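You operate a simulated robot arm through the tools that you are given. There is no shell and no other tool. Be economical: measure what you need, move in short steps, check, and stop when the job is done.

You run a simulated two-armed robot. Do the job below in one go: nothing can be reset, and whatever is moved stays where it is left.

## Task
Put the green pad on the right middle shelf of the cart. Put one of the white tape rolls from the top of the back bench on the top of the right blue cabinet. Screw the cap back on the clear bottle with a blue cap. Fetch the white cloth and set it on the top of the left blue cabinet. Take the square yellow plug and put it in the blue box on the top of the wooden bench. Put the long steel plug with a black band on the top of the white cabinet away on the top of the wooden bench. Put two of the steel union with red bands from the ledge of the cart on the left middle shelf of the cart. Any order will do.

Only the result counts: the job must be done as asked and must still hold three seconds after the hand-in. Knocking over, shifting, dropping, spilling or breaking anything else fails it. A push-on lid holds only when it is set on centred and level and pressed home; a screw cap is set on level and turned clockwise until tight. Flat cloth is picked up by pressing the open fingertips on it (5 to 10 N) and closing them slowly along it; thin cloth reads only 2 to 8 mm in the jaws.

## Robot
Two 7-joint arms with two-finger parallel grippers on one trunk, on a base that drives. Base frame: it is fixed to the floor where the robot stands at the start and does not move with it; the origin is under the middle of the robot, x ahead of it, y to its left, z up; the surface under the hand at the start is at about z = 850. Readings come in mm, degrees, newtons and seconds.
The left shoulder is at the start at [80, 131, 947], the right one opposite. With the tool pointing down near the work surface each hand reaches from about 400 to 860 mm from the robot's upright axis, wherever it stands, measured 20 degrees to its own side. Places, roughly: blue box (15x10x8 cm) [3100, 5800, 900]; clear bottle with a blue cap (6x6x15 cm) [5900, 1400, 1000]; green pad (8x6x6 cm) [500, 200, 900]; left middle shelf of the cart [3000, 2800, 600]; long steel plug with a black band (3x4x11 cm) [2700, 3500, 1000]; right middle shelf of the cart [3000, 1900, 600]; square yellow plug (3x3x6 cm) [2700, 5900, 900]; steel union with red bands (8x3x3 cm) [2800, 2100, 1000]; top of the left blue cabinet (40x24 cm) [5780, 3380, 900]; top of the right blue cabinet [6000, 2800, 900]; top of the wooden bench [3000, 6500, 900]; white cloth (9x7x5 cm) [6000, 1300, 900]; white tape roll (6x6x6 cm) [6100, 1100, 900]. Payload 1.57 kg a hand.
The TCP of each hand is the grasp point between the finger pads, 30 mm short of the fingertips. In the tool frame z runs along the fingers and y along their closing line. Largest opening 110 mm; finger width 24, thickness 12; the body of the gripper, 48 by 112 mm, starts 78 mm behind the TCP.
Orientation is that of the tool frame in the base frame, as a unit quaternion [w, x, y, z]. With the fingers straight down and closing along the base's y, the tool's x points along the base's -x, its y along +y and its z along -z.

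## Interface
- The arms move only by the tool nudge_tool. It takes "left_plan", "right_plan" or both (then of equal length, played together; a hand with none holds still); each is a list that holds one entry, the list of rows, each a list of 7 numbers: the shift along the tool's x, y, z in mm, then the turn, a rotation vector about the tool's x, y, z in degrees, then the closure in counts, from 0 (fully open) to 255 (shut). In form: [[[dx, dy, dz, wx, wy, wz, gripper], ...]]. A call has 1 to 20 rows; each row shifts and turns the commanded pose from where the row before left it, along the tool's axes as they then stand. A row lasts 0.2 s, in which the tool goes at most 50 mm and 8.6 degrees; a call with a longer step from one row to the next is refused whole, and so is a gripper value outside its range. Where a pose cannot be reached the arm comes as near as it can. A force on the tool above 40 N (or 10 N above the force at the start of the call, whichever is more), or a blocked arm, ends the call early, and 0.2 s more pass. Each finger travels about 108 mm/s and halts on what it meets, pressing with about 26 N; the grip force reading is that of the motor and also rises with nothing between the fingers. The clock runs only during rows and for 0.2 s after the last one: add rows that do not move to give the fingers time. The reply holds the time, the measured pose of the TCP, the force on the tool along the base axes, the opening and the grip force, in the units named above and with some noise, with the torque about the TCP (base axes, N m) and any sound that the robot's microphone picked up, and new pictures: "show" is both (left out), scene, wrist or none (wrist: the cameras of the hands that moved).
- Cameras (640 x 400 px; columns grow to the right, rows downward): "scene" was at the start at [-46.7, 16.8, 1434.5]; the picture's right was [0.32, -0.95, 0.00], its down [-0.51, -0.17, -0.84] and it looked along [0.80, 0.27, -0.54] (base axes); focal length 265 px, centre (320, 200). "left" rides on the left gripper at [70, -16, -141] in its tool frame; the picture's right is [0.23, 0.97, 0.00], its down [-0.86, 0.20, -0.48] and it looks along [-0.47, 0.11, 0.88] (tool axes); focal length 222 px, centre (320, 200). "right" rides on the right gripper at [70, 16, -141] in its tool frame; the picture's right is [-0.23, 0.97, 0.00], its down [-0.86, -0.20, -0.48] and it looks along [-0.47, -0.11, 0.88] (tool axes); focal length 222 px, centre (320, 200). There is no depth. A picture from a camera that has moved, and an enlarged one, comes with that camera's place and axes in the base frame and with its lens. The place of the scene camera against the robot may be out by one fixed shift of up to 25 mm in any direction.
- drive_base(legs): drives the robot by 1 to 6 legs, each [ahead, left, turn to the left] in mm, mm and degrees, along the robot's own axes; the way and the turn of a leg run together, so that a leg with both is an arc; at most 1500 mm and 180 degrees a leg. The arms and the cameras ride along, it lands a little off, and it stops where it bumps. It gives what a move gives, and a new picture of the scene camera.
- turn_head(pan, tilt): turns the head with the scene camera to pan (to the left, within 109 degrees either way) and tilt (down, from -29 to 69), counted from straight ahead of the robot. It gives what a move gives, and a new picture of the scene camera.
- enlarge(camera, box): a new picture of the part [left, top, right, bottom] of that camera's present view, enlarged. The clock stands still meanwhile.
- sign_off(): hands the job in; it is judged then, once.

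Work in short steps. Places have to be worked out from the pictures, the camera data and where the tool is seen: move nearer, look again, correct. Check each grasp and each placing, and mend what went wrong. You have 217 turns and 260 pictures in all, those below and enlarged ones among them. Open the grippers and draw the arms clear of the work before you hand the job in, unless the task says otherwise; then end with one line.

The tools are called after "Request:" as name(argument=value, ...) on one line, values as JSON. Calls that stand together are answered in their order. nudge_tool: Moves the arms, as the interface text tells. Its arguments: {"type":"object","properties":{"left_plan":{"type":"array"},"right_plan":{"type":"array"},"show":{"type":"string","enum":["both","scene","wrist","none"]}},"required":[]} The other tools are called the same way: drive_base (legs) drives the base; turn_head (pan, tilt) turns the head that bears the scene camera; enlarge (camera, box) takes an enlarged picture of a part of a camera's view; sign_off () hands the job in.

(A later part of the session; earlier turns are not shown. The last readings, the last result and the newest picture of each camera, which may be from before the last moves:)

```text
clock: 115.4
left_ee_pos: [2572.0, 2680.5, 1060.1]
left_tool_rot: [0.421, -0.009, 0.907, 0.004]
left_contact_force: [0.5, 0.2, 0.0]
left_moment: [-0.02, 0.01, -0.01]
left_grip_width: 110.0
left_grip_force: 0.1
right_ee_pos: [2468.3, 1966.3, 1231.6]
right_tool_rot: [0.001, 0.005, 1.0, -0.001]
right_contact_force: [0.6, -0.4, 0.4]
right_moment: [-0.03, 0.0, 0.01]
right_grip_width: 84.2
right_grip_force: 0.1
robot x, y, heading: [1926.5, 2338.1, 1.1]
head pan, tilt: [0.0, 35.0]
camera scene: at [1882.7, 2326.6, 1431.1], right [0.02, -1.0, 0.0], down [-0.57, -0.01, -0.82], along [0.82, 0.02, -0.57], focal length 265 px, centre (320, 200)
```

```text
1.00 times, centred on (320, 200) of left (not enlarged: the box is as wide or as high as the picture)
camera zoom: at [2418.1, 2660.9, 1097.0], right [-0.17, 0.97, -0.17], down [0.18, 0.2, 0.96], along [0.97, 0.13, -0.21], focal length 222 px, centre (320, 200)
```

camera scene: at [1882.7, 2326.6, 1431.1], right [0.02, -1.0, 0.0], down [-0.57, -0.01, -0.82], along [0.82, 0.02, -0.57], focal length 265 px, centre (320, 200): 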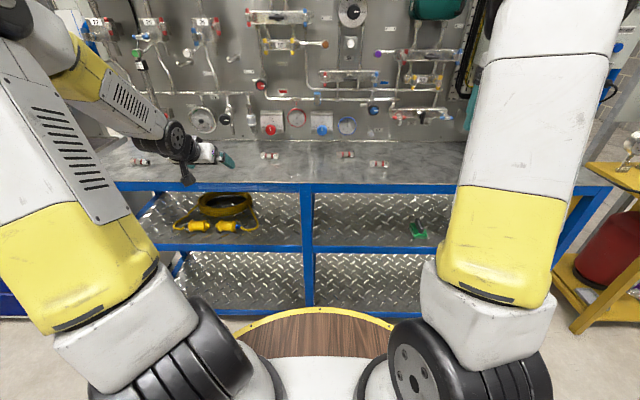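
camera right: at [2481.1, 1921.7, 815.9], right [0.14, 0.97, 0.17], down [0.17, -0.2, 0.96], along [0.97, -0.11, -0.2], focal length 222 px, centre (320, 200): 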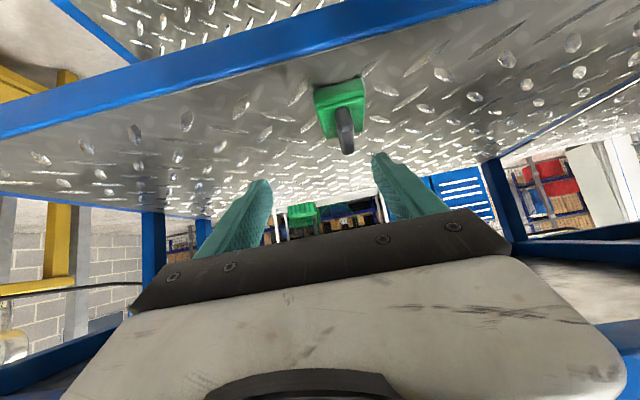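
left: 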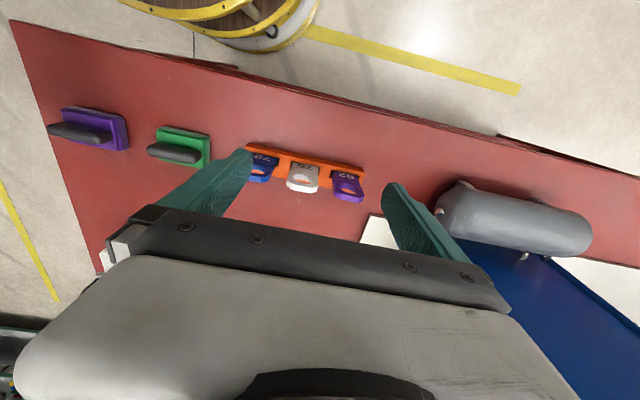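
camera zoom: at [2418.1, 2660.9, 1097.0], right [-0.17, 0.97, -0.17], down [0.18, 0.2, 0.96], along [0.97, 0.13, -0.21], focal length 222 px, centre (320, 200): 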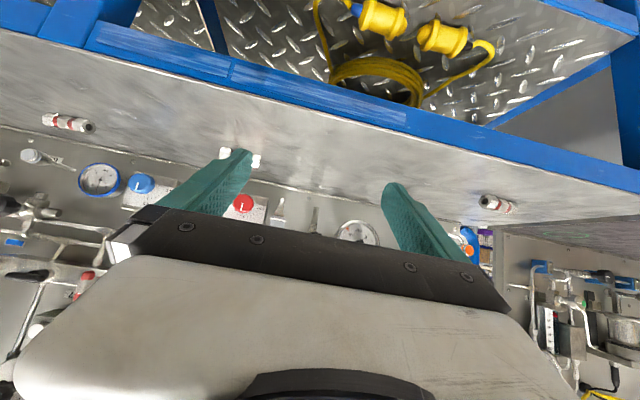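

Coil occupies y 2630–2970 of the left shelf, x>2780; free space at y≈2450–2600. Unions: (2766,2139), (2843,2259), third about (2827,2580). I bring the left hand in line behind the third one.

Request:
drive_base(legs=[[125, 0, 0]])

Request:
nudge_tool(left_plan=[[[0, -33, 0, 0, 0, 0, 0], [0, -33, 0, 0, 0, 0, 0], [0, -33, 0, 0, 0, 0, 0], [0, 0, 0, 0, 0, 0, 0]]], show="wrist")

```text
clock: 116.7
left_ee_pos: [2697.5, 2682.1, 1058.0]
left_tool_rot: [0.422, -0.009, 0.907, 0.004]
left_contact_force: [-0.8, -0.3, 0.0]
left_moment: [-0.01, 0.03, -0.01]
left_grip_width: 109.9
left_grip_force: 0.1
right_ee_pos: [2593.4, 1967.6, 1232.2]
right_tool_rot: [0.0, 0.006, 1.0, -0.001]
right_contact_force: [-0.1, 0.2, 0.1]
right_moment: [-0.01, 0.01, 0.01]
right_grip_width: 84.3
right_grip_force: 0.0
robot x, y, heading: [2050.2, 2342.5, 1.2]
head pan, tilt: [0.0, 35.0]
camera scene: at [2007.7, 2329.1, 1431.1], right [0.02, -1.0, 0.0], down [-0.57, -0.01, -0.82], along [0.82, 0.02, -0.57], focal length 265 px, centre (320, 200)
```

scene: 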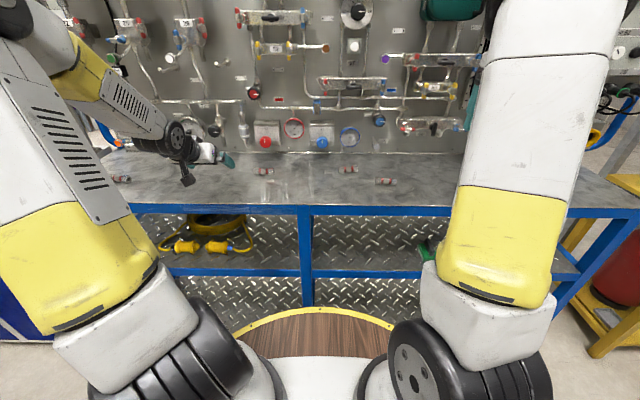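

```text
clock: 117.7
left_ee_pos: [2698.4, 2584.7, 1057.2]
left_tool_rot: [0.422, -0.01, 0.907, 0.004]
left_contact_force: [0.1, 0.0, 0.2]
left_moment: [0.04, 0.01, 0.01]
left_grip_width: 110.0
left_grip_force: 0.0
right_ee_pos: [2594.2, 1968.9, 1231.3]
right_tool_rot: [0.0, 0.006, 1.0, -0.001]
right_contact_force: [0.6, -0.1, -0.4]
right_moment: [0.01, 0.01, 0.01]
right_grip_width: 84.3
right_grip_force: 0.1
robot x, y, heading: [2048.2, 2340.0, 0.9]
head pan, tilt: [0.0, 35.0]
camera left: at [2543.6, 2565.5, 1096.2], right [-0.17, 0.97, -0.17], down [0.18, 0.2, 0.96], along [0.97, 0.13, -0.21], focal length 222 px, centre (320, 200)
```

left: 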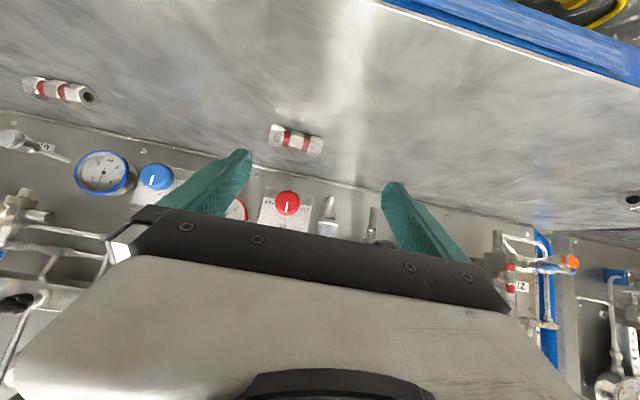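

Union 3 measured at centre (2822, 2558), axis along y. I move in so the fingers straddle its length, and close.

Request:
nudge_tool(left_plan=[[[-10.8, -29, 17, 0, 0, 0, 0], [0, 0, 40, 0, 0, 0, 0], [0, 0, 40, 0, 0, 0, 0], [0, 0, 40, 0, 0, 0, 0], [0, 0, 0, 0, 0, 0, 0], [0, 0, 0, 0, 0, 0, 40], [0, 0, 0, 0, 0, 0, 90], [0, 0, 0, 0, 0, 0, 140], [0, 0, 0, 0, 0, 0, 200], [0, 0, 0, 0, 0, 0, 200]]], show="wrist")

```text
clock: 119.9
left_ee_pos: [2811.1, 2555.9, 980.5]
left_tool_rot: [0.421, -0.009, 0.907, 0.004]
left_contact_force: [0.5, 0.1, -0.1]
left_moment: [0.02, 0.02, -0.03]
left_grip_width: 71.4
left_grip_force: 25.7
right_ee_pos: [2593.6, 1968.6, 1231.2]
right_tool_rot: [0.0, 0.006, 1.0, -0.001]
right_contact_force: [0.6, -0.3, 1.5]
right_moment: [0.02, -0.02, 0.0]
right_grip_width: 84.4
right_grip_force: 0.0
robot x, y, heading: [2053.9, 2341.6, 1.3]
head pan, tilt: [0.0, 35.0]
camera left: at [2657.8, 2537.0, 1019.4], right [-0.17, 0.97, -0.17], down [0.18, 0.2, 0.96], along [0.97, 0.13, -0.21], focal length 222 px, centre (320, 200)
```

left: 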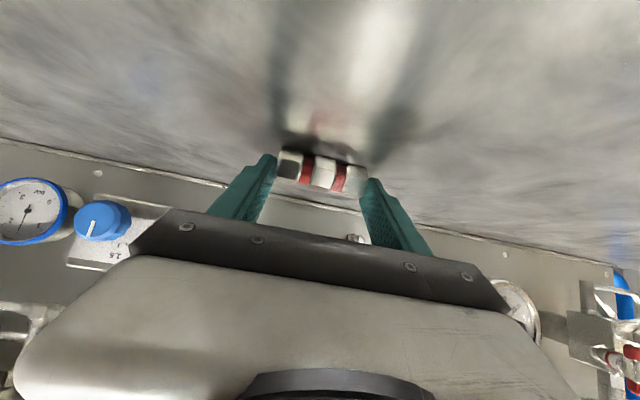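

Gripped end to end (71.4 mm). Lift, back off 310 mm, then lower in front of the shelf.

Request:
nudge_tool(left_plan=[[[-8, 0, -6.5, 0, 0, 0, 255], [-23, 0, -19.3, 0, 0, 0, 255], [-23, 0, -19.3, 0, 0, 0, 255], [0, 0, 0, 0, 0, 0, 255]]], show="wrist")

Request:
drive_base(legs=[[-320, -35, 0]])

Request:
nudge_tool(left_plan=[[[34.4, 0, 29, 0, 0, 0, 255], [34.4, 0, 29, 0, 0, 0, 255], [34.4, 0, 29, 0, 0, 0, 255], [34.4, 0, 29, 0, 0, 0, 255], [34.4, 0, 29, 0, 0, 0, 255], [34.4, 0, 29, 0, 0, 0, 255], [34.4, 0, 29, 0, 0, 0, 255], [0, 0, 0, 0, 0, 0, 255]]], show="wrist")

```text
clock: 120.9
left_ee_pos: [2810.3, 2555.2, 1051.1]
left_tool_rot: [0.421, -0.009, 0.907, 0.004]
left_contact_force: [1.0, -0.6, -0.5]
left_moment: [-0.03, 0.02, 0.0]
left_grip_width: 71.0
left_grip_force: 25.7
right_ee_pos: [2594.7, 1969.0, 1231.8]
right_tool_rot: [0.0, 0.007, 1.0, -0.002]
right_contact_force: [-0.3, 0.0, -0.3]
right_moment: [0.03, 0.02, 0.01]
right_grip_width: 84.1
right_grip_force: 0.1
robot x, y, heading: [2050.6, 2344.2, 1.1]
head pan, tilt: [0.0, 35.0]
camera left: at [2657.2, 2536.5, 1089.3], right [-0.17, 0.97, -0.17], down [0.18, 0.2, 0.96], along [0.97, 0.13, -0.21], focal length 222 px, centre (320, 200)
```

left: 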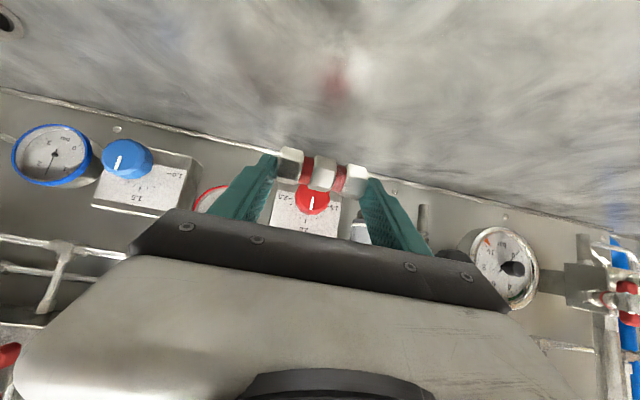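

```text
clock: 123.0
left_ee_pos: [2491.8, 2512.8, 1050.3]
left_tool_rot: [0.421, -0.009, 0.907, 0.004]
left_contact_force: [-0.3, 0.4, -0.8]
left_moment: [0.05, 0.0, -0.02]
left_grip_width: 70.3
left_grip_force: 26.6
right_ee_pos: [2276.0, 1925.5, 1232.2]
right_tool_rot: [0.0, 0.007, 1.0, -0.001]
right_contact_force: [0.5, -0.3, -1.0]
right_moment: [0.01, 0.0, -0.01]
right_grip_width: 84.1
right_grip_force: 0.1
robot x, y, heading: [1732.0, 2302.3, 1.2]
head pan, tilt: [0.0, 35.0]
camera scene: at [1689.4, 2287.5, 1431.1], right [0.02, -1.0, 0.0], down [-0.57, -0.01, -0.82], along [0.82, 0.02, -0.57], focal length 265 px, centre (320, 200)
```

scene: 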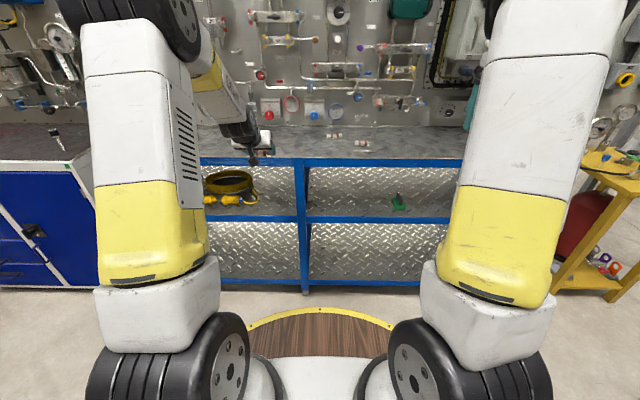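

```text
clock: 124.8
left_ee_pos: [2491.4, 2515.1, 735.8]
left_tool_rot: [0.42, -0.009, 0.907, 0.003]
left_contact_force: [0.5, 0.5, -1.2]
left_moment: [0.0, 0.01, -0.02]
left_grip_width: 70.4
left_grip_force: 26.2
right_ee_pos: [2274.4, 1925.1, 1231.8]
right_tool_rot: [0.0, 0.006, 1.0, -0.001]
right_contact_force: [1.3, 0.4, 0.3]
right_moment: [0.02, 0.02, 0.01]
right_grip_width: 84.2
right_grip_force: 0.1
robot x, y, heading: [1733.4, 2301.1, 1.0]
head pan, tilt: [0.0, 35.0]
camera left: at [2338.2, 2496.3, 774.0], right [-0.17, 0.97, -0.17], down [0.18, 0.2, 0.96], along [0.97, 0.13, -0.21], focal length 222 px, centre (320, 200)
```

left: 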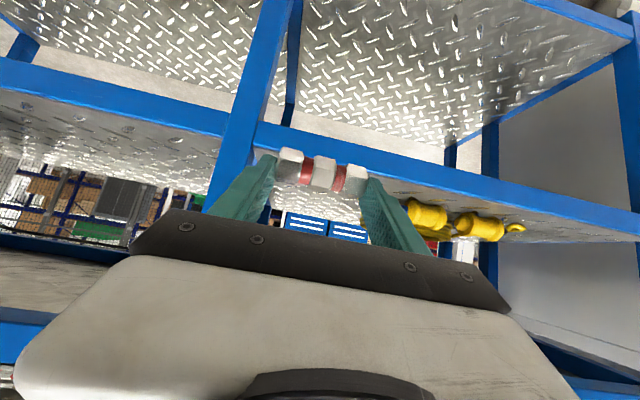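

Post's left face is y≈2442. I shift the hand 15 mm left, lower 20 mm, and drive in 260 mm.

Request:
nudge_tool(left_plan=[[[0, 15, 0, 0, 0, 0, 255], [15.3, 0, 12.9, 0, 0, 0, 255], [0, 0, 0, 0, 0, 0, 255]]], show="none")

Request:
drive_base(legs=[[255, -5, 0]])

Request:
nudge_tool(left_plan=[[[9.2, 0, 7.7, 0, 0, 0, 255], [6, 0, 5, 0, 0, 0, 255], [0, 0, 0, 0, 0, 0, 255]]], show="wrist")

```text
clock: 125.6
left_ee_pos: [2490.2, 2529.2, 715.1]
left_tool_rot: [0.421, -0.009, 0.907, 0.004]
left_contact_force: [-0.3, 0.1, -1.1]
left_moment: [0.0, 0.02, 0.02]
left_grip_width: 70.1
left_grip_force: 26.3
right_ee_pos: [2275.5, 1926.3, 1233.2]
right_tool_rot: [0.0, 0.006, 1.0, -0.002]
right_contact_force: [-0.5, 0.5, 0.1]
right_moment: [-0.01, 0.0, 0.02]
right_grip_width: 84.2
right_grip_force: 0.0
robot x, y, heading: [1734.1, 2298.4, 1.1]
head pan, tilt: [0.0, 35.0]
```

```text
clock: 127.5
left_ee_pos: [2744.3, 2532.6, 714.8]
left_tool_rot: [0.421, -0.01, 0.907, 0.005]
left_contact_force: [0.6, -0.3, -0.8]
left_moment: [0.02, 0.02, 0.0]
left_grip_width: 70.4
left_grip_force: 25.8
right_ee_pos: [2530.8, 1930.5, 1232.2]
right_tool_rot: [0.0, 0.005, 1.0, -0.002]
right_contact_force: [-0.4, 0.4, -0.3]
right_moment: [0.0, 0.01, 0.06]
right_grip_width: 84.3
right_grip_force: 0.1
robot x, y, heading: [1986.4, 2299.0, 1.4]
head pan, tilt: [0.0, 35.0]
camera scene: at [1943.6, 2287.7, 1431.1], right [0.02, -1.0, 0.0], down [-0.57, -0.01, -0.82], along [0.82, 0.02, -0.57], focal length 265 px, centre (320, 200)
```

scene: 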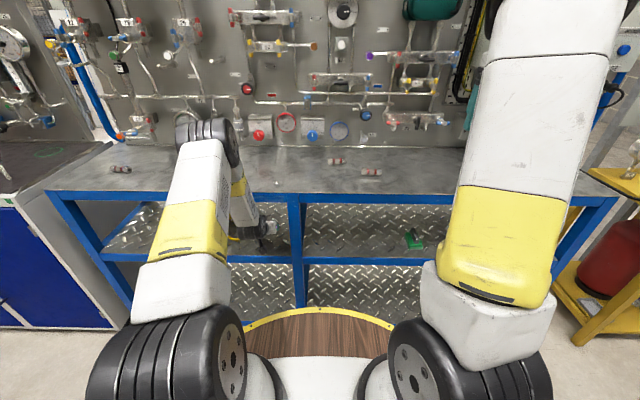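

```text
clock: 128.2
left_ee_pos: [2743.2, 2531.2, 693.5]
left_tool_rot: [0.421, -0.011, 0.907, 0.005]
left_contact_force: [0.0, -0.4, -1.2]
left_moment: [-0.01, -0.01, 0.0]
left_grip_width: 69.8
left_grip_force: 26.1
right_ee_pos: [2532.3, 1928.6, 1233.1]
right_tool_rot: [0.0, 0.004, 1.0, -0.002]
right_contact_force: [-0.9, -0.3, 0.4]
right_moment: [-0.03, -0.02, 0.0]
right_grip_width: 84.0
right_grip_force: 0.0
robot x, y, heading: [1988.4, 2301.9, 1.3]
head pan, tilt: [0.0, 35.0]
camera left: at [2589.9, 2513.2, 733.2], right [-0.17, 0.97, -0.17], down [0.18, 0.2, 0.96], along [0.97, 0.13, -0.21], focal length 222 px, centre (320, 200)
```

left: 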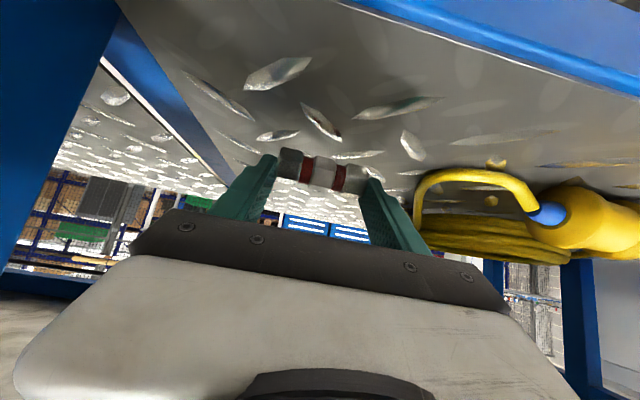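

Room is fine; the cable is ~70 mm to the left of the finger. Lowering in small steps.

Request:
nudge_tool(left_plan=[[[3, 0, 2.5, 0, 0, 0, 255], [3, 0, 2.5, 0, 0, 0, 255], [1.9, 0, 1.6, 0, 0, 0, 255], [1.5, 0, 1.3, 0, 0, 0, 255], [1.5, 0, 1.3, 0, 0, 0, 255], [0, 0, 0, 0, 0, 0, 255]]], show="wrist")

```text
clock: 129.7
left_ee_pos: [2743.6, 2531.3, 681.1]
left_tool_rot: [0.422, -0.011, 0.906, 0.005]
left_contact_force: [-0.3, -0.1, 3.8]
left_moment: [0.09, 0.01, 0.01]
left_grip_width: 69.8
left_grip_force: 25.9
right_ee_pos: [2530.6, 1927.2, 1231.8]
right_tool_rot: [0.0, 0.004, 1.0, -0.002]
right_contact_force: [0.3, -0.1, -1.1]
right_moment: [-0.01, -0.02, 0.02]
right_grip_width: 84.1
right_grip_force: 0.1
robot x, y, heading: [1989.4, 2299.9, 1.2]
head pan, tilt: [0.0, 35.0]
camera left: at [2590.5, 2513.0, 719.2], right [-0.17, 0.97, -0.17], down [0.18, 0.2, 0.96], along [0.97, 0.13, -0.21], focal length 222 px, centre (320, 200)
```

left: 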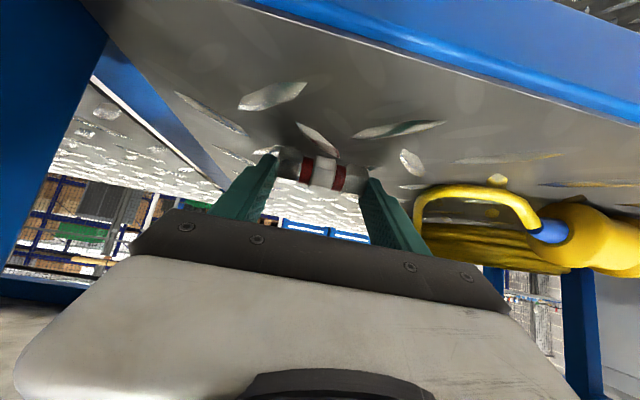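

Light contact (3.8 N). One or two mm more.

Request:
nudge_tool(left_plan=[[[1, 0, 0.8, 0, 0, 0, 255], [1, 0, 0.8, 0, 0, 0, 255], [0, 0, 0, 0, 0, 0, 255]]], show="none")

```text
clock: 130.4
left_ee_pos: [2745.2, 2531.7, 679.1]
left_tool_rot: [0.424, -0.009, 0.906, 0.005]
left_contact_force: [-0.8, 0.4, 19.9]
left_moment: [-0.01, -0.22, -0.29]
left_grip_width: 70.0
left_grip_force: 25.4
right_ee_pos: [2530.0, 1927.7, 1231.3]
right_tool_rot: [-0.001, 0.004, 1.0, -0.001]
right_contact_force: [0.0, -0.3, -0.3]
right_moment: [-0.02, 0.01, 0.04]
right_grip_width: 84.2
right_grip_force: 0.1
robot x, y, heading: [1985.7, 2304.5, 1.5]
head pan, tilt: [0.0, 35.0]
```

Firm contact; ease 0.7 mm, open to about 94 mm and retreat.

Request:
nudge_tool(left_plan=[[[-0.6, 0, -0.5, 0, 0, 0, 255], [0, 0, 0, 0, 0, 0, 90], [0, 0, 0, 0, 0, 0, 80], [0, 0, 0, 0, 0, 0, 60], [0, 0, 0, 0, 0, 0, 37], [0, 0, 0, 0, 0, 0, 37], [0, 0, -15, 0, 0, 0, 37], [0, 0, -35, 0, 0, 0, 37], [0, 0, -35, 0, 0, 0, 37], [0, 0, -20, 0, 0, 0, 37], [0, 0, 0, 0, 0, 0, 37]]], show="wrist")

```text
clock: 132.8
left_ee_pos: [2663.1, 2528.4, 748.4]
left_tool_rot: [0.421, -0.01, 0.907, 0.005]
left_contact_force: [-0.1, -0.2, 0.5]
left_moment: [0.01, 0.01, 0.01]
left_grip_width: 94.1
left_grip_force: 0.1
right_ee_pos: [2530.6, 1928.0, 1230.7]
right_tool_rot: [0.0, 0.004, 1.0, -0.002]
right_contact_force: [0.4, 0.0, 0.0]
right_moment: [0.03, 0.0, 0.01]
right_grip_width: 84.0
right_grip_force: 0.1
robot x, y, heading: [1988.7, 2300.3, 1.3]
head pan, tilt: [0.0, 35.0]
camera left: at [2509.4, 2509.0, 786.7], right [-0.17, 0.97, -0.17], down [0.18, 0.2, 0.96], along [0.97, 0.13, -0.21], focal length 222 px, centre (320, 200)
```

left: 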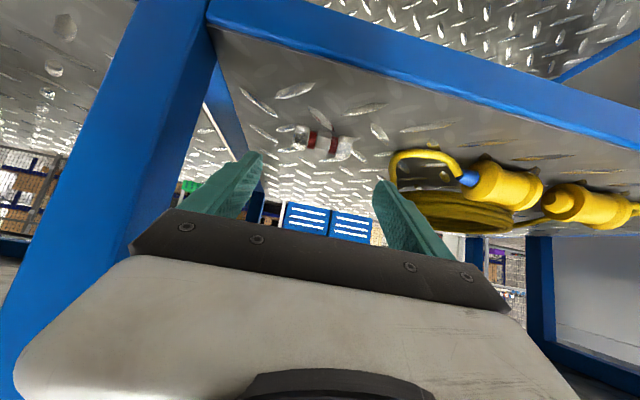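

Union 1 of 2 lies on the left middle shelf. Back off, raise the hand, and drive to union 2 at (2843, 2259).

Request:
drive_base(legs=[[-250, 0, 0]])

Request:
nudge_tool(left_plan=[[[-34.4, 0, -29, 0, 0, 0, 0], [-34.4, 0, -29, 0, 0, 0, 0], [-34.4, 0, -29, 0, 0, 0, 0], [-34.4, 0, -29, 0, 0, 0, 0], [-34.4, 0, -29, 0, 0, 0, 0], [-34.4, 0, -29, 0, 0, 0, 0], [-34.4, 0, -29, 0, 0, 0, 0], [0, 0, 0, 0, 0, 0, 0]]], show="none")

Request:
drive_base(legs=[[0, -265, 0], [285, 0, 0]])

Request:
enlarge(camera="left", box=[0, 0, 640, 400])

```text
clock: 134.7
left_ee_pos: [2414.0, 2521.2, 746.3]
left_tool_rot: [0.421, -0.01, 0.907, 0.005]
left_contact_force: [-1.4, 0.8, -0.1]
left_moment: [0.03, -0.01, -0.01]
left_grip_width: 94.1
left_grip_force: 0.1
right_ee_pos: [2281.1, 1921.4, 1231.8]
right_tool_rot: [0.0, 0.005, 1.0, -0.001]
right_contact_force: [-0.3, 0.5, -0.6]
right_moment: [-0.01, 0.07, -0.01]
right_grip_width: 84.3
right_grip_force: 0.1
robot x, y, heading: [1738.9, 2294.7, 1.3]
head pan, tilt: [0.0, 35.0]
camera scene: at [1694.6, 2282.4, 1431.1], right [0.02, -1.0, 0.0], down [-0.57, -0.01, -0.82], along [0.82, 0.02, -0.57], focal length 265 px, centre (320, 200)
```

scene: 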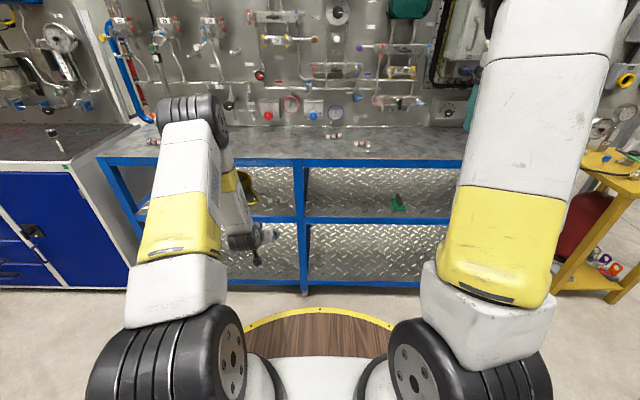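

```text
clock: 136.5
left_ee_pos: [2415.8, 2521.9, 1065.4]
left_tool_rot: [0.422, -0.009, 0.907, 0.004]
left_contact_force: [0.6, -0.3, 0.3]
left_moment: [-0.04, 0.05, 0.01]
left_grip_width: 110.0
left_grip_force: 0.1
right_ee_pos: [2280.9, 1922.3, 1231.8]
right_tool_rot: [0.0, 0.005, 1.0, -0.002]
right_contact_force: [0.4, -0.7, -0.7]
right_moment: [0.03, -0.01, 0.01]
right_grip_width: 84.4
right_grip_force: 0.2
robot x, y, heading: [1737.0, 2291.2, 1.0]
head pan, tilt: [0.0, 35.0]
```

```text
clock: 139.9
left_ee_pos: [2715.1, 2268.8, 1064.5]
left_tool_rot: [0.421, -0.01, 0.907, 0.005]
left_contact_force: [-0.3, -1.2, -0.1]
left_moment: [-0.03, 0.0, -0.01]
left_grip_width: 109.8
left_grip_force: 0.1
right_ee_pos: [2579.3, 1669.8, 1231.3]
right_tool_rot: [0.0, 0.004, 1.0, -0.002]
right_contact_force: [-0.1, -1.1, -0.2]
right_moment: [0.0, -0.01, 0.01]
right_grip_width: 84.4
right_grip_force: 0.1
robot x, y, heading: [2035.3, 2042.1, 0.8]
head pan, tilt: [0.0, 35.0]
camera scene: at [1993.2, 2029.1, 1431.1], right [0.02, -1.0, 0.0], down [-0.57, -0.01, -0.82], along [0.82, 0.02, -0.57], focal length 265 px, centre (320, 200)
```

scene: 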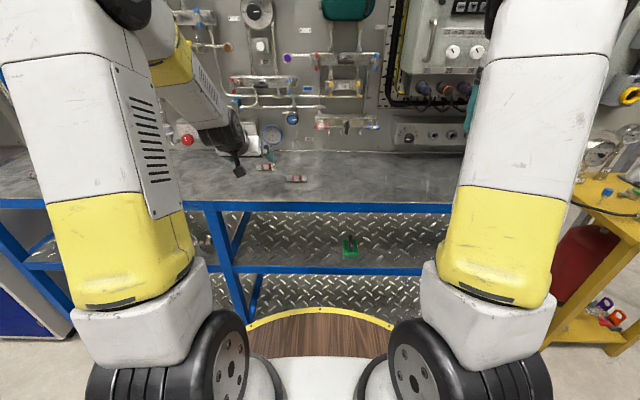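

```text
1.00 times, centred on (320, 200) of left (not enlarged: the box is as wide or as high as the picture)
camera zoom: at [2560.7, 2249.8, 1103.5], right [-0.17, 0.97, -0.17], down [0.18, 0.2, 0.96], along [0.97, 0.13, -0.21], focal length 222 px, centre (320, 200)
```

zoom: 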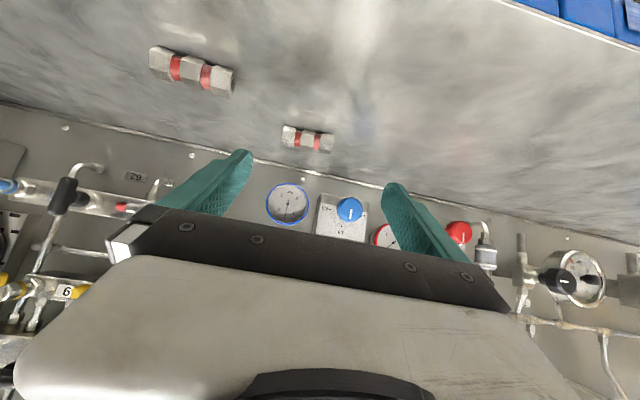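

Union 2 at (2846, 2257). Approach along the axis and close.

Request:
nudge_tool(left_plan=[[[-10.4, -13.4, 28, 0, 0, 0, 15], [0, 0, 40, 0, 0, 0, 15], [0, 0, 40, 0, 0, 0, 15], [0, 0, 40, 0, 0, 0, 15], [0, 0, 0, 0, 0, 0, 15], [0, 0, 0, 0, 0, 0, 60], [0, 0, 0, 0, 0, 0, 90], [0, 0, 0, 0, 0, 0, 140], [0, 0, 0, 0, 0, 0, 200], [0, 0, 0, 0, 0, 0, 255]]], show="wrist")

```text
clock: 142.2
left_ee_pos: [2836.9, 2258.6, 978.3]
left_tool_rot: [0.424, -0.009, 0.906, 0.005]
left_contact_force: [0.4, 1.5, 21.0]
left_moment: [0.03, -0.3, 0.02]
left_grip_width: 70.3
left_grip_force: 25.7
right_ee_pos: [2579.2, 1668.7, 1232.3]
right_tool_rot: [0.001, 0.005, 1.0, -0.001]
right_contact_force: [-0.5, -0.3, 0.2]
right_moment: [-0.03, -0.01, -0.01]
right_grip_width: 84.0
right_grip_force: 0.1
robot x, y, heading: [2038.1, 2040.2, 0.9]
head pan, tilt: [0.0, 35.0]
camera left: at [2683.8, 2240.1, 1016.4], right [-0.17, 0.97, -0.17], down [0.18, 0.2, 0.96], along [0.97, 0.13, -0.21], focal length 222 px, centre (320, 200)
```

left: 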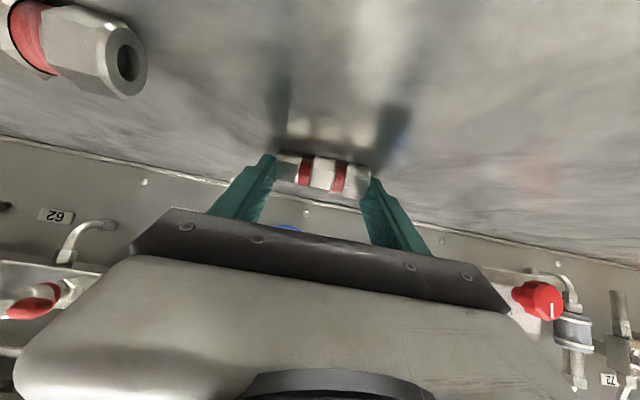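

Gripped (70.3 mm). Lift, back off, shift left 272 mm, and lower.

Request:
nudge_tool(left_plan=[[[-8, 0, -6.5, 0, 0, 0, 255], [-23, 0, -19.3, 0, 0, 0, 255], [-23, 0, -19.3, 0, 0, 0, 255], [0, 0, 0, 0, 0, 0, 255]]], show="none")

Request:
drive_base(legs=[[-340, 0, 0], [0, 272, 0]])

Request:
nudge_tool(left_plan=[[[34.4, 0, 29, 0, 0, 0, 255], [34.4, 0, 29, 0, 0, 0, 255], [34.4, 0, 29, 0, 0, 0, 255], [34.4, 0, 29, 0, 0, 0, 255], [34.4, 0, 29, 0, 0, 0, 255], [34.4, 0, 29, 0, 0, 0, 255], [34.4, 0, 29, 0, 0, 0, 255], [13.8, 0, 11.6, 0, 0, 0, 255], [0, 0, 0, 0, 0, 0, 255]]], show="wrist")

```text
clock: 143.2
left_ee_pos: [2833.6, 2258.0, 1048.4]
left_tool_rot: [0.421, -0.011, 0.907, 0.005]
left_contact_force: [0.3, -0.3, -0.2]
left_moment: [0.01, 0.03, 0.02]
left_grip_width: 70.2
left_grip_force: 26.0
right_ee_pos: [2579.7, 1669.4, 1231.9]
right_tool_rot: [0.0, 0.005, 1.0, -0.001]
right_contact_force: [0.7, 0.3, -0.1]
right_moment: [0.03, -0.04, 0.05]
right_grip_width: 84.2
right_grip_force: 0.1
robot x, y, heading: [2040.2, 2041.8, 1.2]
head pan, tilt: [0.0, 35.0]
```

```text
clock: 146.9
left_ee_pos: [2485.4, 2513.9, 1047.6]
left_tool_rot: [0.421, -0.007, 0.907, 0.004]
left_contact_force: [0.6, -0.5, 0.0]
left_moment: [-0.02, 0.03, 0.05]
left_grip_width: 70.0
left_grip_force: 26.1
right_ee_pos: [2227.7, 1927.1, 1231.1]
right_tool_rot: [0.0, 0.008, 1.0, -0.002]
right_contact_force: [0.5, -0.7, -0.2]
right_moment: [-0.01, -0.01, -0.01]
right_grip_width: 84.1
right_grip_force: 0.1
robot x, y, heading: [1689.4, 2301.5, 1.0]
head pan, tilt: [0.0, 35.0]
camera scene: at [1643.7, 2290.9, 1431.1], right [0.01, -1.0, 0.0], down [-0.57, -0.01, -0.82], along [0.82, 0.01, -0.57], focal length 265 px, centre (320, 200)
```

scene: 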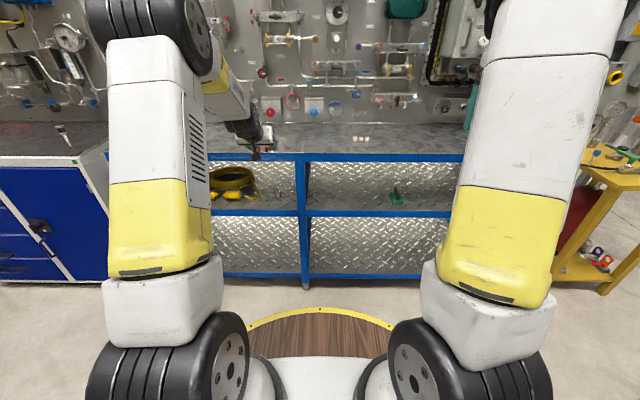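

```text
clock: 148.9
left_ee_pos: [2486.1, 2513.6, 716.4]
left_tool_rot: [0.422, -0.007, 0.907, 0.004]
left_contact_force: [-0.4, -0.2, -0.4]
left_moment: [-0.01, 0.03, -0.02]
left_grip_width: 69.8
left_grip_force: 26.2
right_ee_pos: [2228.5, 1926.9, 1231.9]
right_tool_rot: [0.0, 0.008, 1.0, -0.002]
right_contact_force: [-0.3, -0.1, 0.1]
right_moment: [0.01, 0.02, 0.02]
right_grip_width: 84.5
right_grip_force: 0.1
robot x, y, heading: [1688.5, 2299.2, 1.1]
head pan, tilt: [0.0, 35.0]
camera left: at [2332.3, 2496.1, 755.3], right [-0.16, 0.97, -0.17], down [0.18, 0.2, 0.96], along [0.97, 0.12, -0.21], focal length 222 px, centre (320, 200)
```

left: 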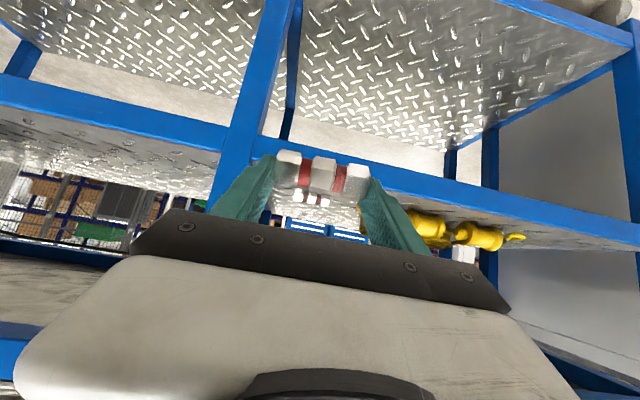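

Shift 17 mm left and drive in 197 mm, so this union lies ~55 mm in front of the first.

Request:
nudge_tool(left_plan=[[[0, 17, 0, 0, 0, 0, 255], [0, 0, 0, 0, 0, 0, 255]]], show="none")

Request:
drive_base(legs=[[197, -4, 0]])

Request:
nudge_tool(left_plan=[[[12.2, 0, 10.3, 0, 0, 0, 255], [0, 0, 0, 0, 0, 0, 255]]], show="wrist")

```text
clock: 149.5
left_ee_pos: [2485.5, 2532.2, 716.2]
left_tool_rot: [0.421, -0.007, 0.907, 0.003]
left_contact_force: [0.3, 0.1, -1.0]
left_moment: [0.01, 0.02, -0.02]
left_grip_width: 69.6
left_grip_force: 26.1
right_ee_pos: [2227.2, 1927.1, 1231.8]
right_tool_rot: [0.0, 0.008, 1.0, -0.002]
right_contact_force: [0.2, -0.3, -0.6]
right_moment: [-0.02, -0.02, -0.02]
right_grip_width: 84.1
right_grip_force: 0.2
robot x, y, heading: [1684.3, 2305.1, 0.9]
head pan, tilt: [0.0, 35.0]
```

```text
clock: 151.1
left_ee_pos: [2679.8, 2529.6, 715.2]
left_tool_rot: [0.421, -0.006, 0.907, 0.002]
left_contact_force: [0.6, 0.0, -0.4]
left_moment: [0.0, 0.05, -0.01]
left_grip_width: 69.8
left_grip_force: 25.8
right_ee_pos: [2422.5, 1925.6, 1231.2]
right_tool_rot: [0.0, 0.009, 1.0, -0.002]
right_contact_force: [-0.5, -0.4, -0.4]
right_moment: [-0.01, -0.01, -0.01]
right_grip_width: 84.2
right_grip_force: 0.2
robot x, y, heading: [1883.2, 2301.7, 0.6]
head pan, tilt: [0.0, 35.0]
camera scene: at [1838.7, 2289.7, 1431.1], right [0.01, -1.0, 0.0], down [-0.57, -0.01, -0.82], along [0.82, 0.01, -0.57], focal length 265 px, centre (320, 200)
```

scene: 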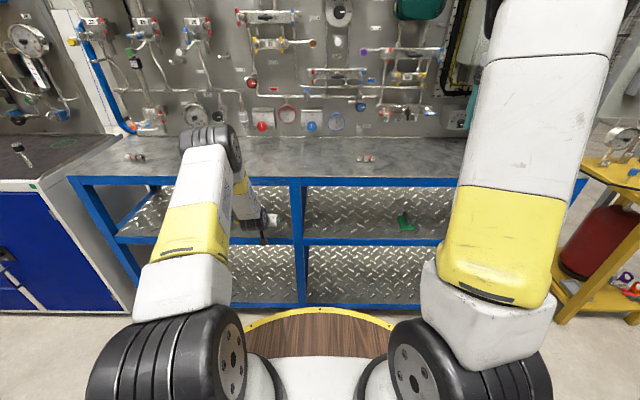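

```text
clock: 151.7
left_ee_pos: [2681.9, 2527.9, 698.9]
left_tool_rot: [0.422, -0.006, 0.907, 0.002]
left_contact_force: [-0.3, 0.7, -1.0]
left_moment: [0.03, 0.02, 0.03]
left_grip_width: 69.7
left_grip_force: 26.0
right_ee_pos: [2422.0, 1923.6, 1231.4]
right_tool_rot: [0.0, 0.009, 1.0, -0.001]
right_contact_force: [0.4, 0.0, 0.5]
right_moment: [0.01, 0.0, 0.05]
right_grip_width: 84.2
right_grip_force: 0.0
robot x, y, heading: [1882.3, 2303.7, 0.5]
head pan, tilt: [0.0, 35.0]
camera left: at [2528.2, 2510.9, 738.6], right [-0.16, 0.97, -0.17], down [0.18, 0.2, 0.96], along [0.97, 0.12, -0.21], focal length 222 px, centre (320, 200)
```

left: 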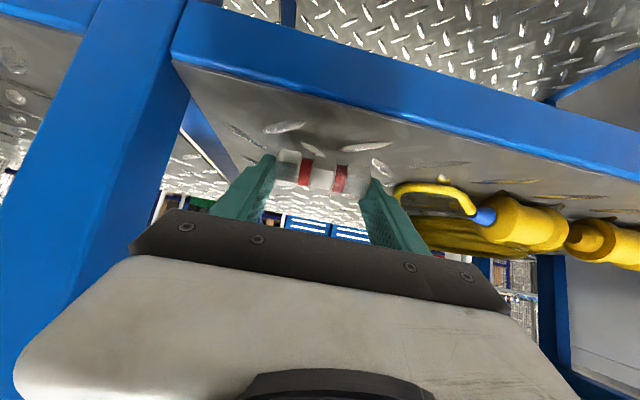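

Clear. Lower 12 mm then small steps.

Request:
nudge_tool(left_plan=[[[4.6, 0, 3.9, 0, 0, 0, 255], [4.6, 0, 3.9, 0, 0, 0, 255], [1.5, 0, 1.3, 0, 0, 0, 255], [1.5, 0, 1.3, 0, 0, 0, 255], [1.5, 0, 1.3, 0, 0, 0, 255], [0, 0, 0, 0, 0, 0, 255]]], show="none")

```text
clock: 153.1
left_ee_pos: [2680.5, 2529.9, 683.3]
left_tool_rot: [0.421, -0.007, 0.907, 0.003]
left_contact_force: [0.2, 0.5, -1.3]
left_moment: [0.01, -0.01, 0.01]
left_grip_width: 69.6
left_grip_force: 26.2
right_ee_pos: [2422.2, 1924.7, 1231.3]
right_tool_rot: [0.001, 0.009, 1.0, -0.001]
right_contact_force: [-1.3, -0.9, 0.3]
right_moment: [0.02, 0.02, -0.02]
right_grip_width: 84.3
right_grip_force: 0.1
robot x, y, heading: [1883.8, 2298.0, 0.7]
head pan, tilt: [0.0, 35.0]
```

Request:
nudge_tool(left_plan=[[[1.5, 0, 1.3, 0, 0, 0, 255], [1.5, 0, 1.3, 0, 0, 0, 255], [1.5, 0, 1.3, 0, 0, 0, 255], [1.5, 0, 1.3, 0, 0, 0, 255], [0, 0, 0, 0, 0, 0, 255]]], show="none")

```text
clock: 154.3
left_ee_pos: [2683.1, 2529.4, 678.4]
left_tool_rot: [0.425, -0.005, 0.905, 0.003]
left_contact_force: [-9.6, -2.0, 34.1]
left_moment: [-0.16, -0.23, -0.1]
left_grip_width: 69.3
left_grip_force: 26.2
right_ee_pos: [2420.4, 1924.7, 1232.4]
right_tool_rot: [0.001, 0.009, 1.0, 0.0]
right_contact_force: [-1.6, 0.2, 0.3]
right_moment: [0.0, 0.03, 0.01]
right_grip_width: 84.2
right_grip_force: 0.0
robot x, y, heading: [1882.0, 2305.3, 1.0]
head pan, tilt: [0.0, 35.0]
```

Contact (34 N). Ease 2 mm, open and retreat.

Request:
nudge_tool(left_plan=[[[-1.8, 0, -1.5, 0, 0, 0, 255], [0, 0, 0, 0, 0, 0, 90], [0, 0, 0, 0, 0, 0, 80], [0, 0, 0, 0, 0, 0, 60], [0, 0, 0, 0, 0, 0, 37], [0, 0, 0, 0, 0, 0, 37], [0, 0, -15, 0, 0, 0, 37], [0, 0, -35, 0, 0, 0, 37], [0, 0, -35, 0, 0, 0, 37], [0, 0, -20, 0, 0, 0, 37], [0, 0, 0, 0, 0, 0, 37]]], show="wrist")

```text
clock: 156.7
left_ee_pos: [2599.0, 2527.3, 744.1]
left_tool_rot: [0.421, -0.007, 0.907, 0.003]
left_contact_force: [0.5, 0.0, -0.7]
left_moment: [-0.01, 0.02, 0.0]
left_grip_width: 94.2
left_grip_force: 0.1
right_ee_pos: [2422.3, 1924.6, 1231.7]
right_tool_rot: [0.0, 0.008, 1.0, -0.002]
right_contact_force: [0.4, 0.1, 0.4]
right_moment: [0.0, -0.01, 0.01]
right_grip_width: 84.1
right_grip_force: 0.1
robot x, y, heading: [1880.6, 2305.3, 0.8]
head pan, tilt: [0.0, 35.0]
camera left: at [2445.8, 2510.5, 782.5], right [-0.16, 0.97, -0.17], down [0.18, 0.2, 0.96], along [0.97, 0.12, -0.21], focal length 222 px, centre (320, 200)
```

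left: 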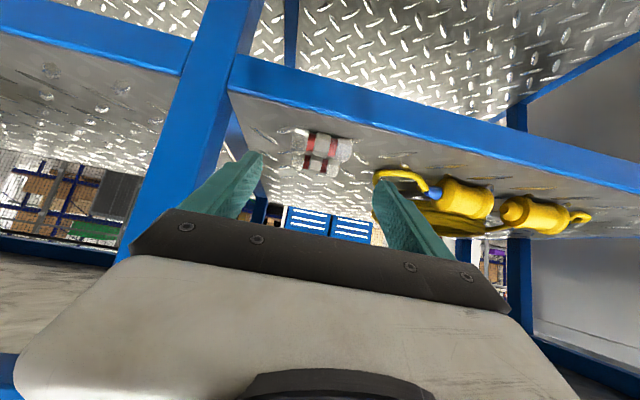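

Both unions rest on the left middle shelf. Next the long steel plug on the white cabinet: back off, raise the left hand, and drive left to y≈3250.

Request:
drive_base(legs=[[-230, 0, 0]])

Request:
nudge_tool(left_plan=[[[-34.4, 0, -29, 0, 0, 0, 0], [-34.4, 0, -29, 0, 0, 0, 0], [-34.4, 0, -29, 0, 0, 0, 0], [-34.4, 0, -29, 0, 0, 0, 0], [-34.4, 0, -29, 0, 0, 0, 0], [-34.4, 0, -29, 0, 0, 0, 0], [-34.4, 0, -29, 0, 0, 0, 0], [-34.4, 0, -29, 0, 0, 0, 0], [-34.4, 0, -29, 0, 0, 0, 0], [0, 0, -30, 0, 8.4, 0, 0], [0, 0, -30, 0, 8.4, 0, 0], [0, 0, -30, 0, 8.4, 0, 0], [0, 0, 0, 0, 8.4, 0, 0], [0, 0, 0, 0, 8.4, 0, 0], [0, 0, 0, 0, 8.2, 0, 0], [0, 0, 0, 0, 0, 0, 0]]], show="none")

Request:
drive_base(legs=[[0, 900, 0]])

Request:
turn_head(pan=15, tilt=25)

```text
clock: 158.4
left_ee_pos: [2358.8, 2527.2, 743.1]
left_tool_rot: [0.421, -0.008, 0.907, 0.004]
left_contact_force: [-0.3, 0.1, -0.1]
left_moment: [0.0, -0.03, -0.03]
left_grip_width: 94.2
left_grip_force: 0.0
right_ee_pos: [2183.8, 1923.7, 1232.0]
right_tool_rot: [0.0, 0.007, 1.0, -0.002]
right_contact_force: [0.5, -0.2, -0.4]
right_moment: [0.01, -0.01, 0.0]
right_grip_width: 84.3
right_grip_force: 0.0
robot x, y, heading: [1640.7, 2295.9, 0.9]
head pan, tilt: [0.0, 35.0]
camera scene: at [1598.5, 2285.8, 1431.1], right [0.02, -1.0, 0.0], down [-0.57, -0.01, -0.82], along [0.82, 0.01, -0.57], focal length 265 px, centre (320, 200)
```

scene: 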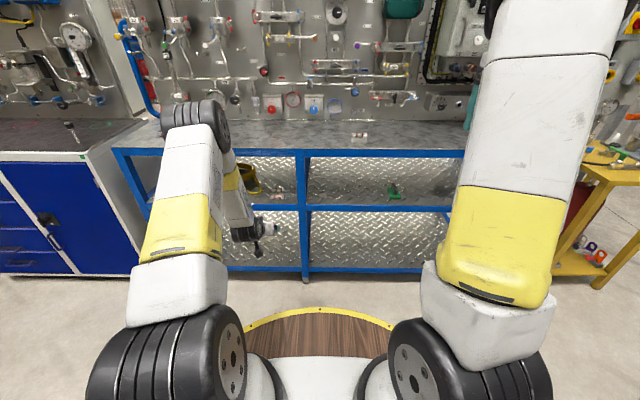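

```text
clock: 161.8
left_ee_pos: [2300.6, 2525.4, 1217.8]
left_tool_rot: [-0.005, -0.009, 1.0, 0.0]
left_contact_force: [0.1, 0.5, -0.2]
left_moment: [0.01, 0.02, 0.01]
left_grip_width: 109.8
left_grip_force: 0.0
right_ee_pos: [2183.4, 1924.1, 1232.3]
right_tool_rot: [0.0, 0.007, 1.0, -0.001]
right_contact_force: [-0.1, -0.5, 0.1]
right_moment: [0.01, -0.03, 0.0]
right_grip_width: 84.2
right_grip_force: 0.0
robot x, y, heading: [1639.5, 2296.3, 1.0]
head pan, tilt: [0.0, 35.0]
```

```text
clock: 166.7
left_ee_pos: [2274.3, 3449.4, 1217.9]
left_tool_rot: [-0.003, -0.015, 1.0, 0.0]
left_contact_force: [-0.1, -0.1, -0.5]
left_moment: [0.0, -0.03, 0.0]
left_grip_width: 110.0
left_grip_force: 0.1
right_ee_pos: [2165.8, 2844.8, 1233.1]
right_tool_rot: [0.0, 0.0, 1.0, -0.002]
right_contact_force: [-0.5, 0.4, -1.0]
right_moment: [0.0, 0.03, -0.03]
right_grip_width: 84.3
right_grip_force: 0.1
robot x, y, heading: [1619.1, 3213.5, 2.0]
head pan, tilt: [0.0, 35.0]
camera scene: at [1576.1, 3199.2, 1431.1], right [0.03, -1.0, 0.0], down [-0.57, -0.02, -0.82], along [0.82, 0.03, -0.57], focal length 265 px, centre (320, 200)
```

scene: 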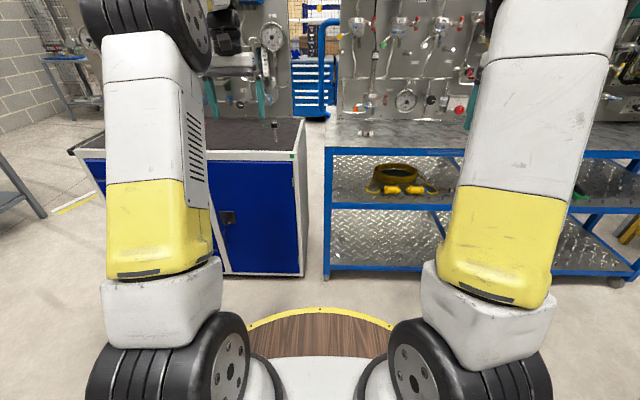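

```text
clock: 167.4
left_ee_pos: [2274.1, 3449.5, 1218.2]
left_tool_rot: [-0.003, -0.016, 1.0, 0.0]
left_contact_force: [-0.2, 0.2, 0.1]
left_moment: [0.01, -0.01, -0.02]
left_grip_width: 110.2
left_grip_force: 0.0
right_ee_pos: [2165.7, 2845.1, 1231.0]
right_tool_rot: [-0.001, -0.001, 1.0, -0.002]
right_contact_force: [-1.0, -0.5, -0.7]
right_moment: [0.01, 0.01, -0.02]
right_grip_width: 84.3
right_grip_force: 0.0
robot x, y, heading: [1618.7, 3211.0, 1.8]
head pan, tilt: [15.0, 25.0]
camera scene: at [1576.3, 3223.0, 1446.8], right [0.29, -0.96, 0.0], down [-0.41, -0.12, -0.91], along [0.87, 0.26, -0.42], focal length 265 px, centre (320, 200)
```

scene: 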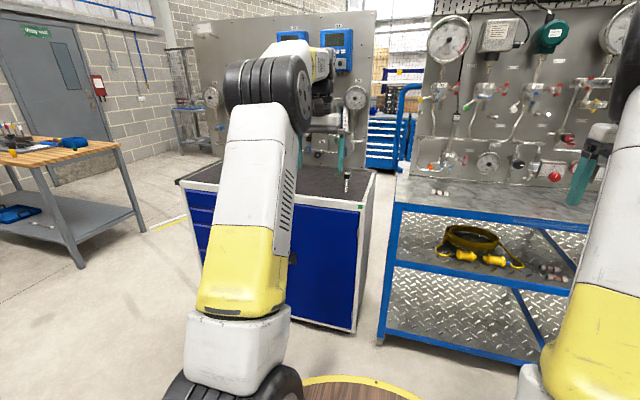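

I see the plug standing at the right front of the cabinet's dark top, and the wooden bench at the left. Zoom in on the plug, and from the left wrist too.

Request:
enlarge(camera="scene", box=[296, 150, 396, 213])

Request:
enlarge(camera="left", box=[0, 0, 640, 400])

```text
6.35 times, centred on (346, 182) of scene
camera zoom: at [1576.3, 3223.0, 1446.8], right [0.29, -0.96, 0.0], down [-0.41, -0.12, -0.91], along [0.87, 0.26, -0.42], focal length 1683 px, centre (155, 318)
```

zoom: 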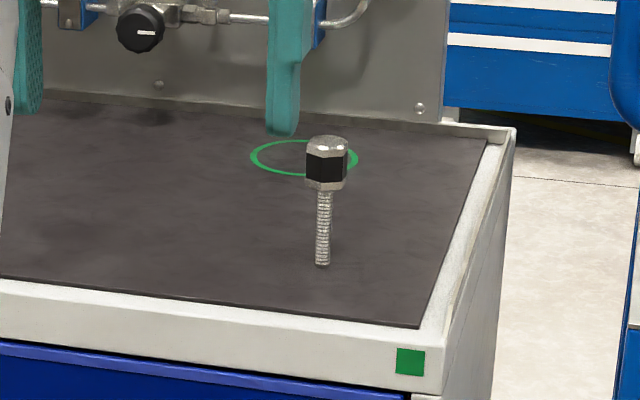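

```text
1.00 times, centred on (320, 200) of left (not enlarged: the box is as wide or as high as the picture)
camera zoom: at [2205.3, 3431.5, 1360.3], right [-0.26, 0.97, 0.0], down [0.85, 0.23, 0.47], along [0.46, 0.12, -0.88], focal length 222 px, centre (320, 200)
```

zoom: 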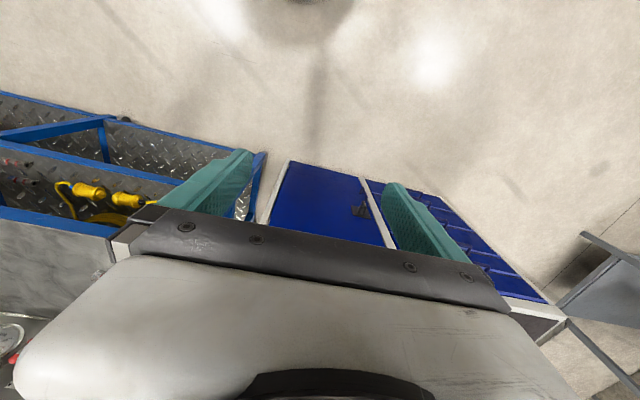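

The plug stands on its thin threaded shaft, head up with a black band. I drive 290 mm ahead to view it with the wrist camera.

Request:
drive_base(legs=[[290, 0, 0]])

Request:
enlarge(camera="left", box=[0, 0, 640, 400])

```text
clock: 169.4
left_ee_pos: [2568.1, 3459.6, 1217.7]
left_tool_rot: [-0.003, -0.016, 1.0, 0.001]
left_contact_force: [0.3, -1.0, 0.4]
left_moment: [0.02, -0.01, 0.01]
left_grip_width: 110.0
left_grip_force: 0.0
right_ee_pos: [2460.9, 2856.4, 1232.3]
right_tool_rot: [0.0, 0.0, 1.0, -0.001]
right_contact_force: [0.1, -0.4, 1.0]
right_moment: [0.0, -0.01, -0.01]
right_grip_width: 84.1
right_grip_force: 0.0
robot x, y, heading: [1911.3, 3220.4, 1.9]
head pan, tilt: [15.0, 25.0]
camera scene: at [1869.4, 3232.5, 1446.9], right [0.29, -0.96, 0.0], down [-0.4, -0.12, -0.91], along [0.87, 0.26, -0.42], focal length 265 px, centre (320, 200)
```

scene: 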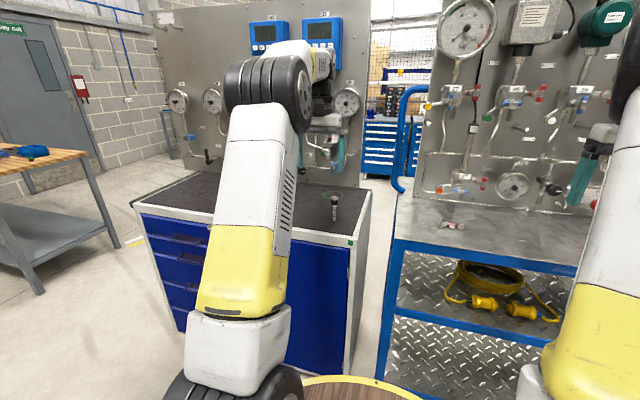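

```text
1.00 times, centred on (320, 200) of left (not enlarged: the box is as wide or as high as the picture)
camera zoom: at [2498.1, 3442.2, 1360.4], right [-0.26, 0.97, 0.0], down [0.85, 0.23, 0.47], along [0.46, 0.12, -0.88], focal length 222 px, centre (320, 200)
```

zoom: 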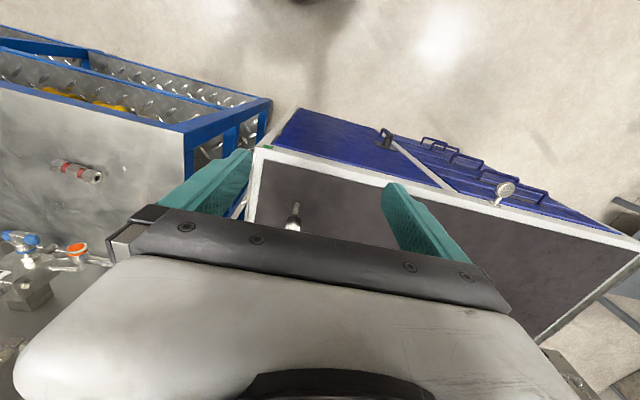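

Zoom the wrist view on the plug.

Request:
enlarge(camera="left", box=[250, 170, 350, 233])

```text
6.35 times, centred on (300, 202) of left
camera zoom: at [2498.1, 3442.2, 1360.4], right [-0.26, 0.97, 0.0], down [0.85, 0.23, 0.47], along [0.46, 0.12, -0.88], focal length 1410 px, centre (447, 190)
```

zoom: 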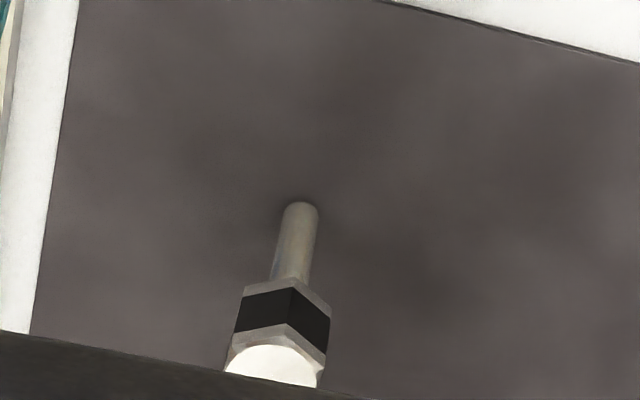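

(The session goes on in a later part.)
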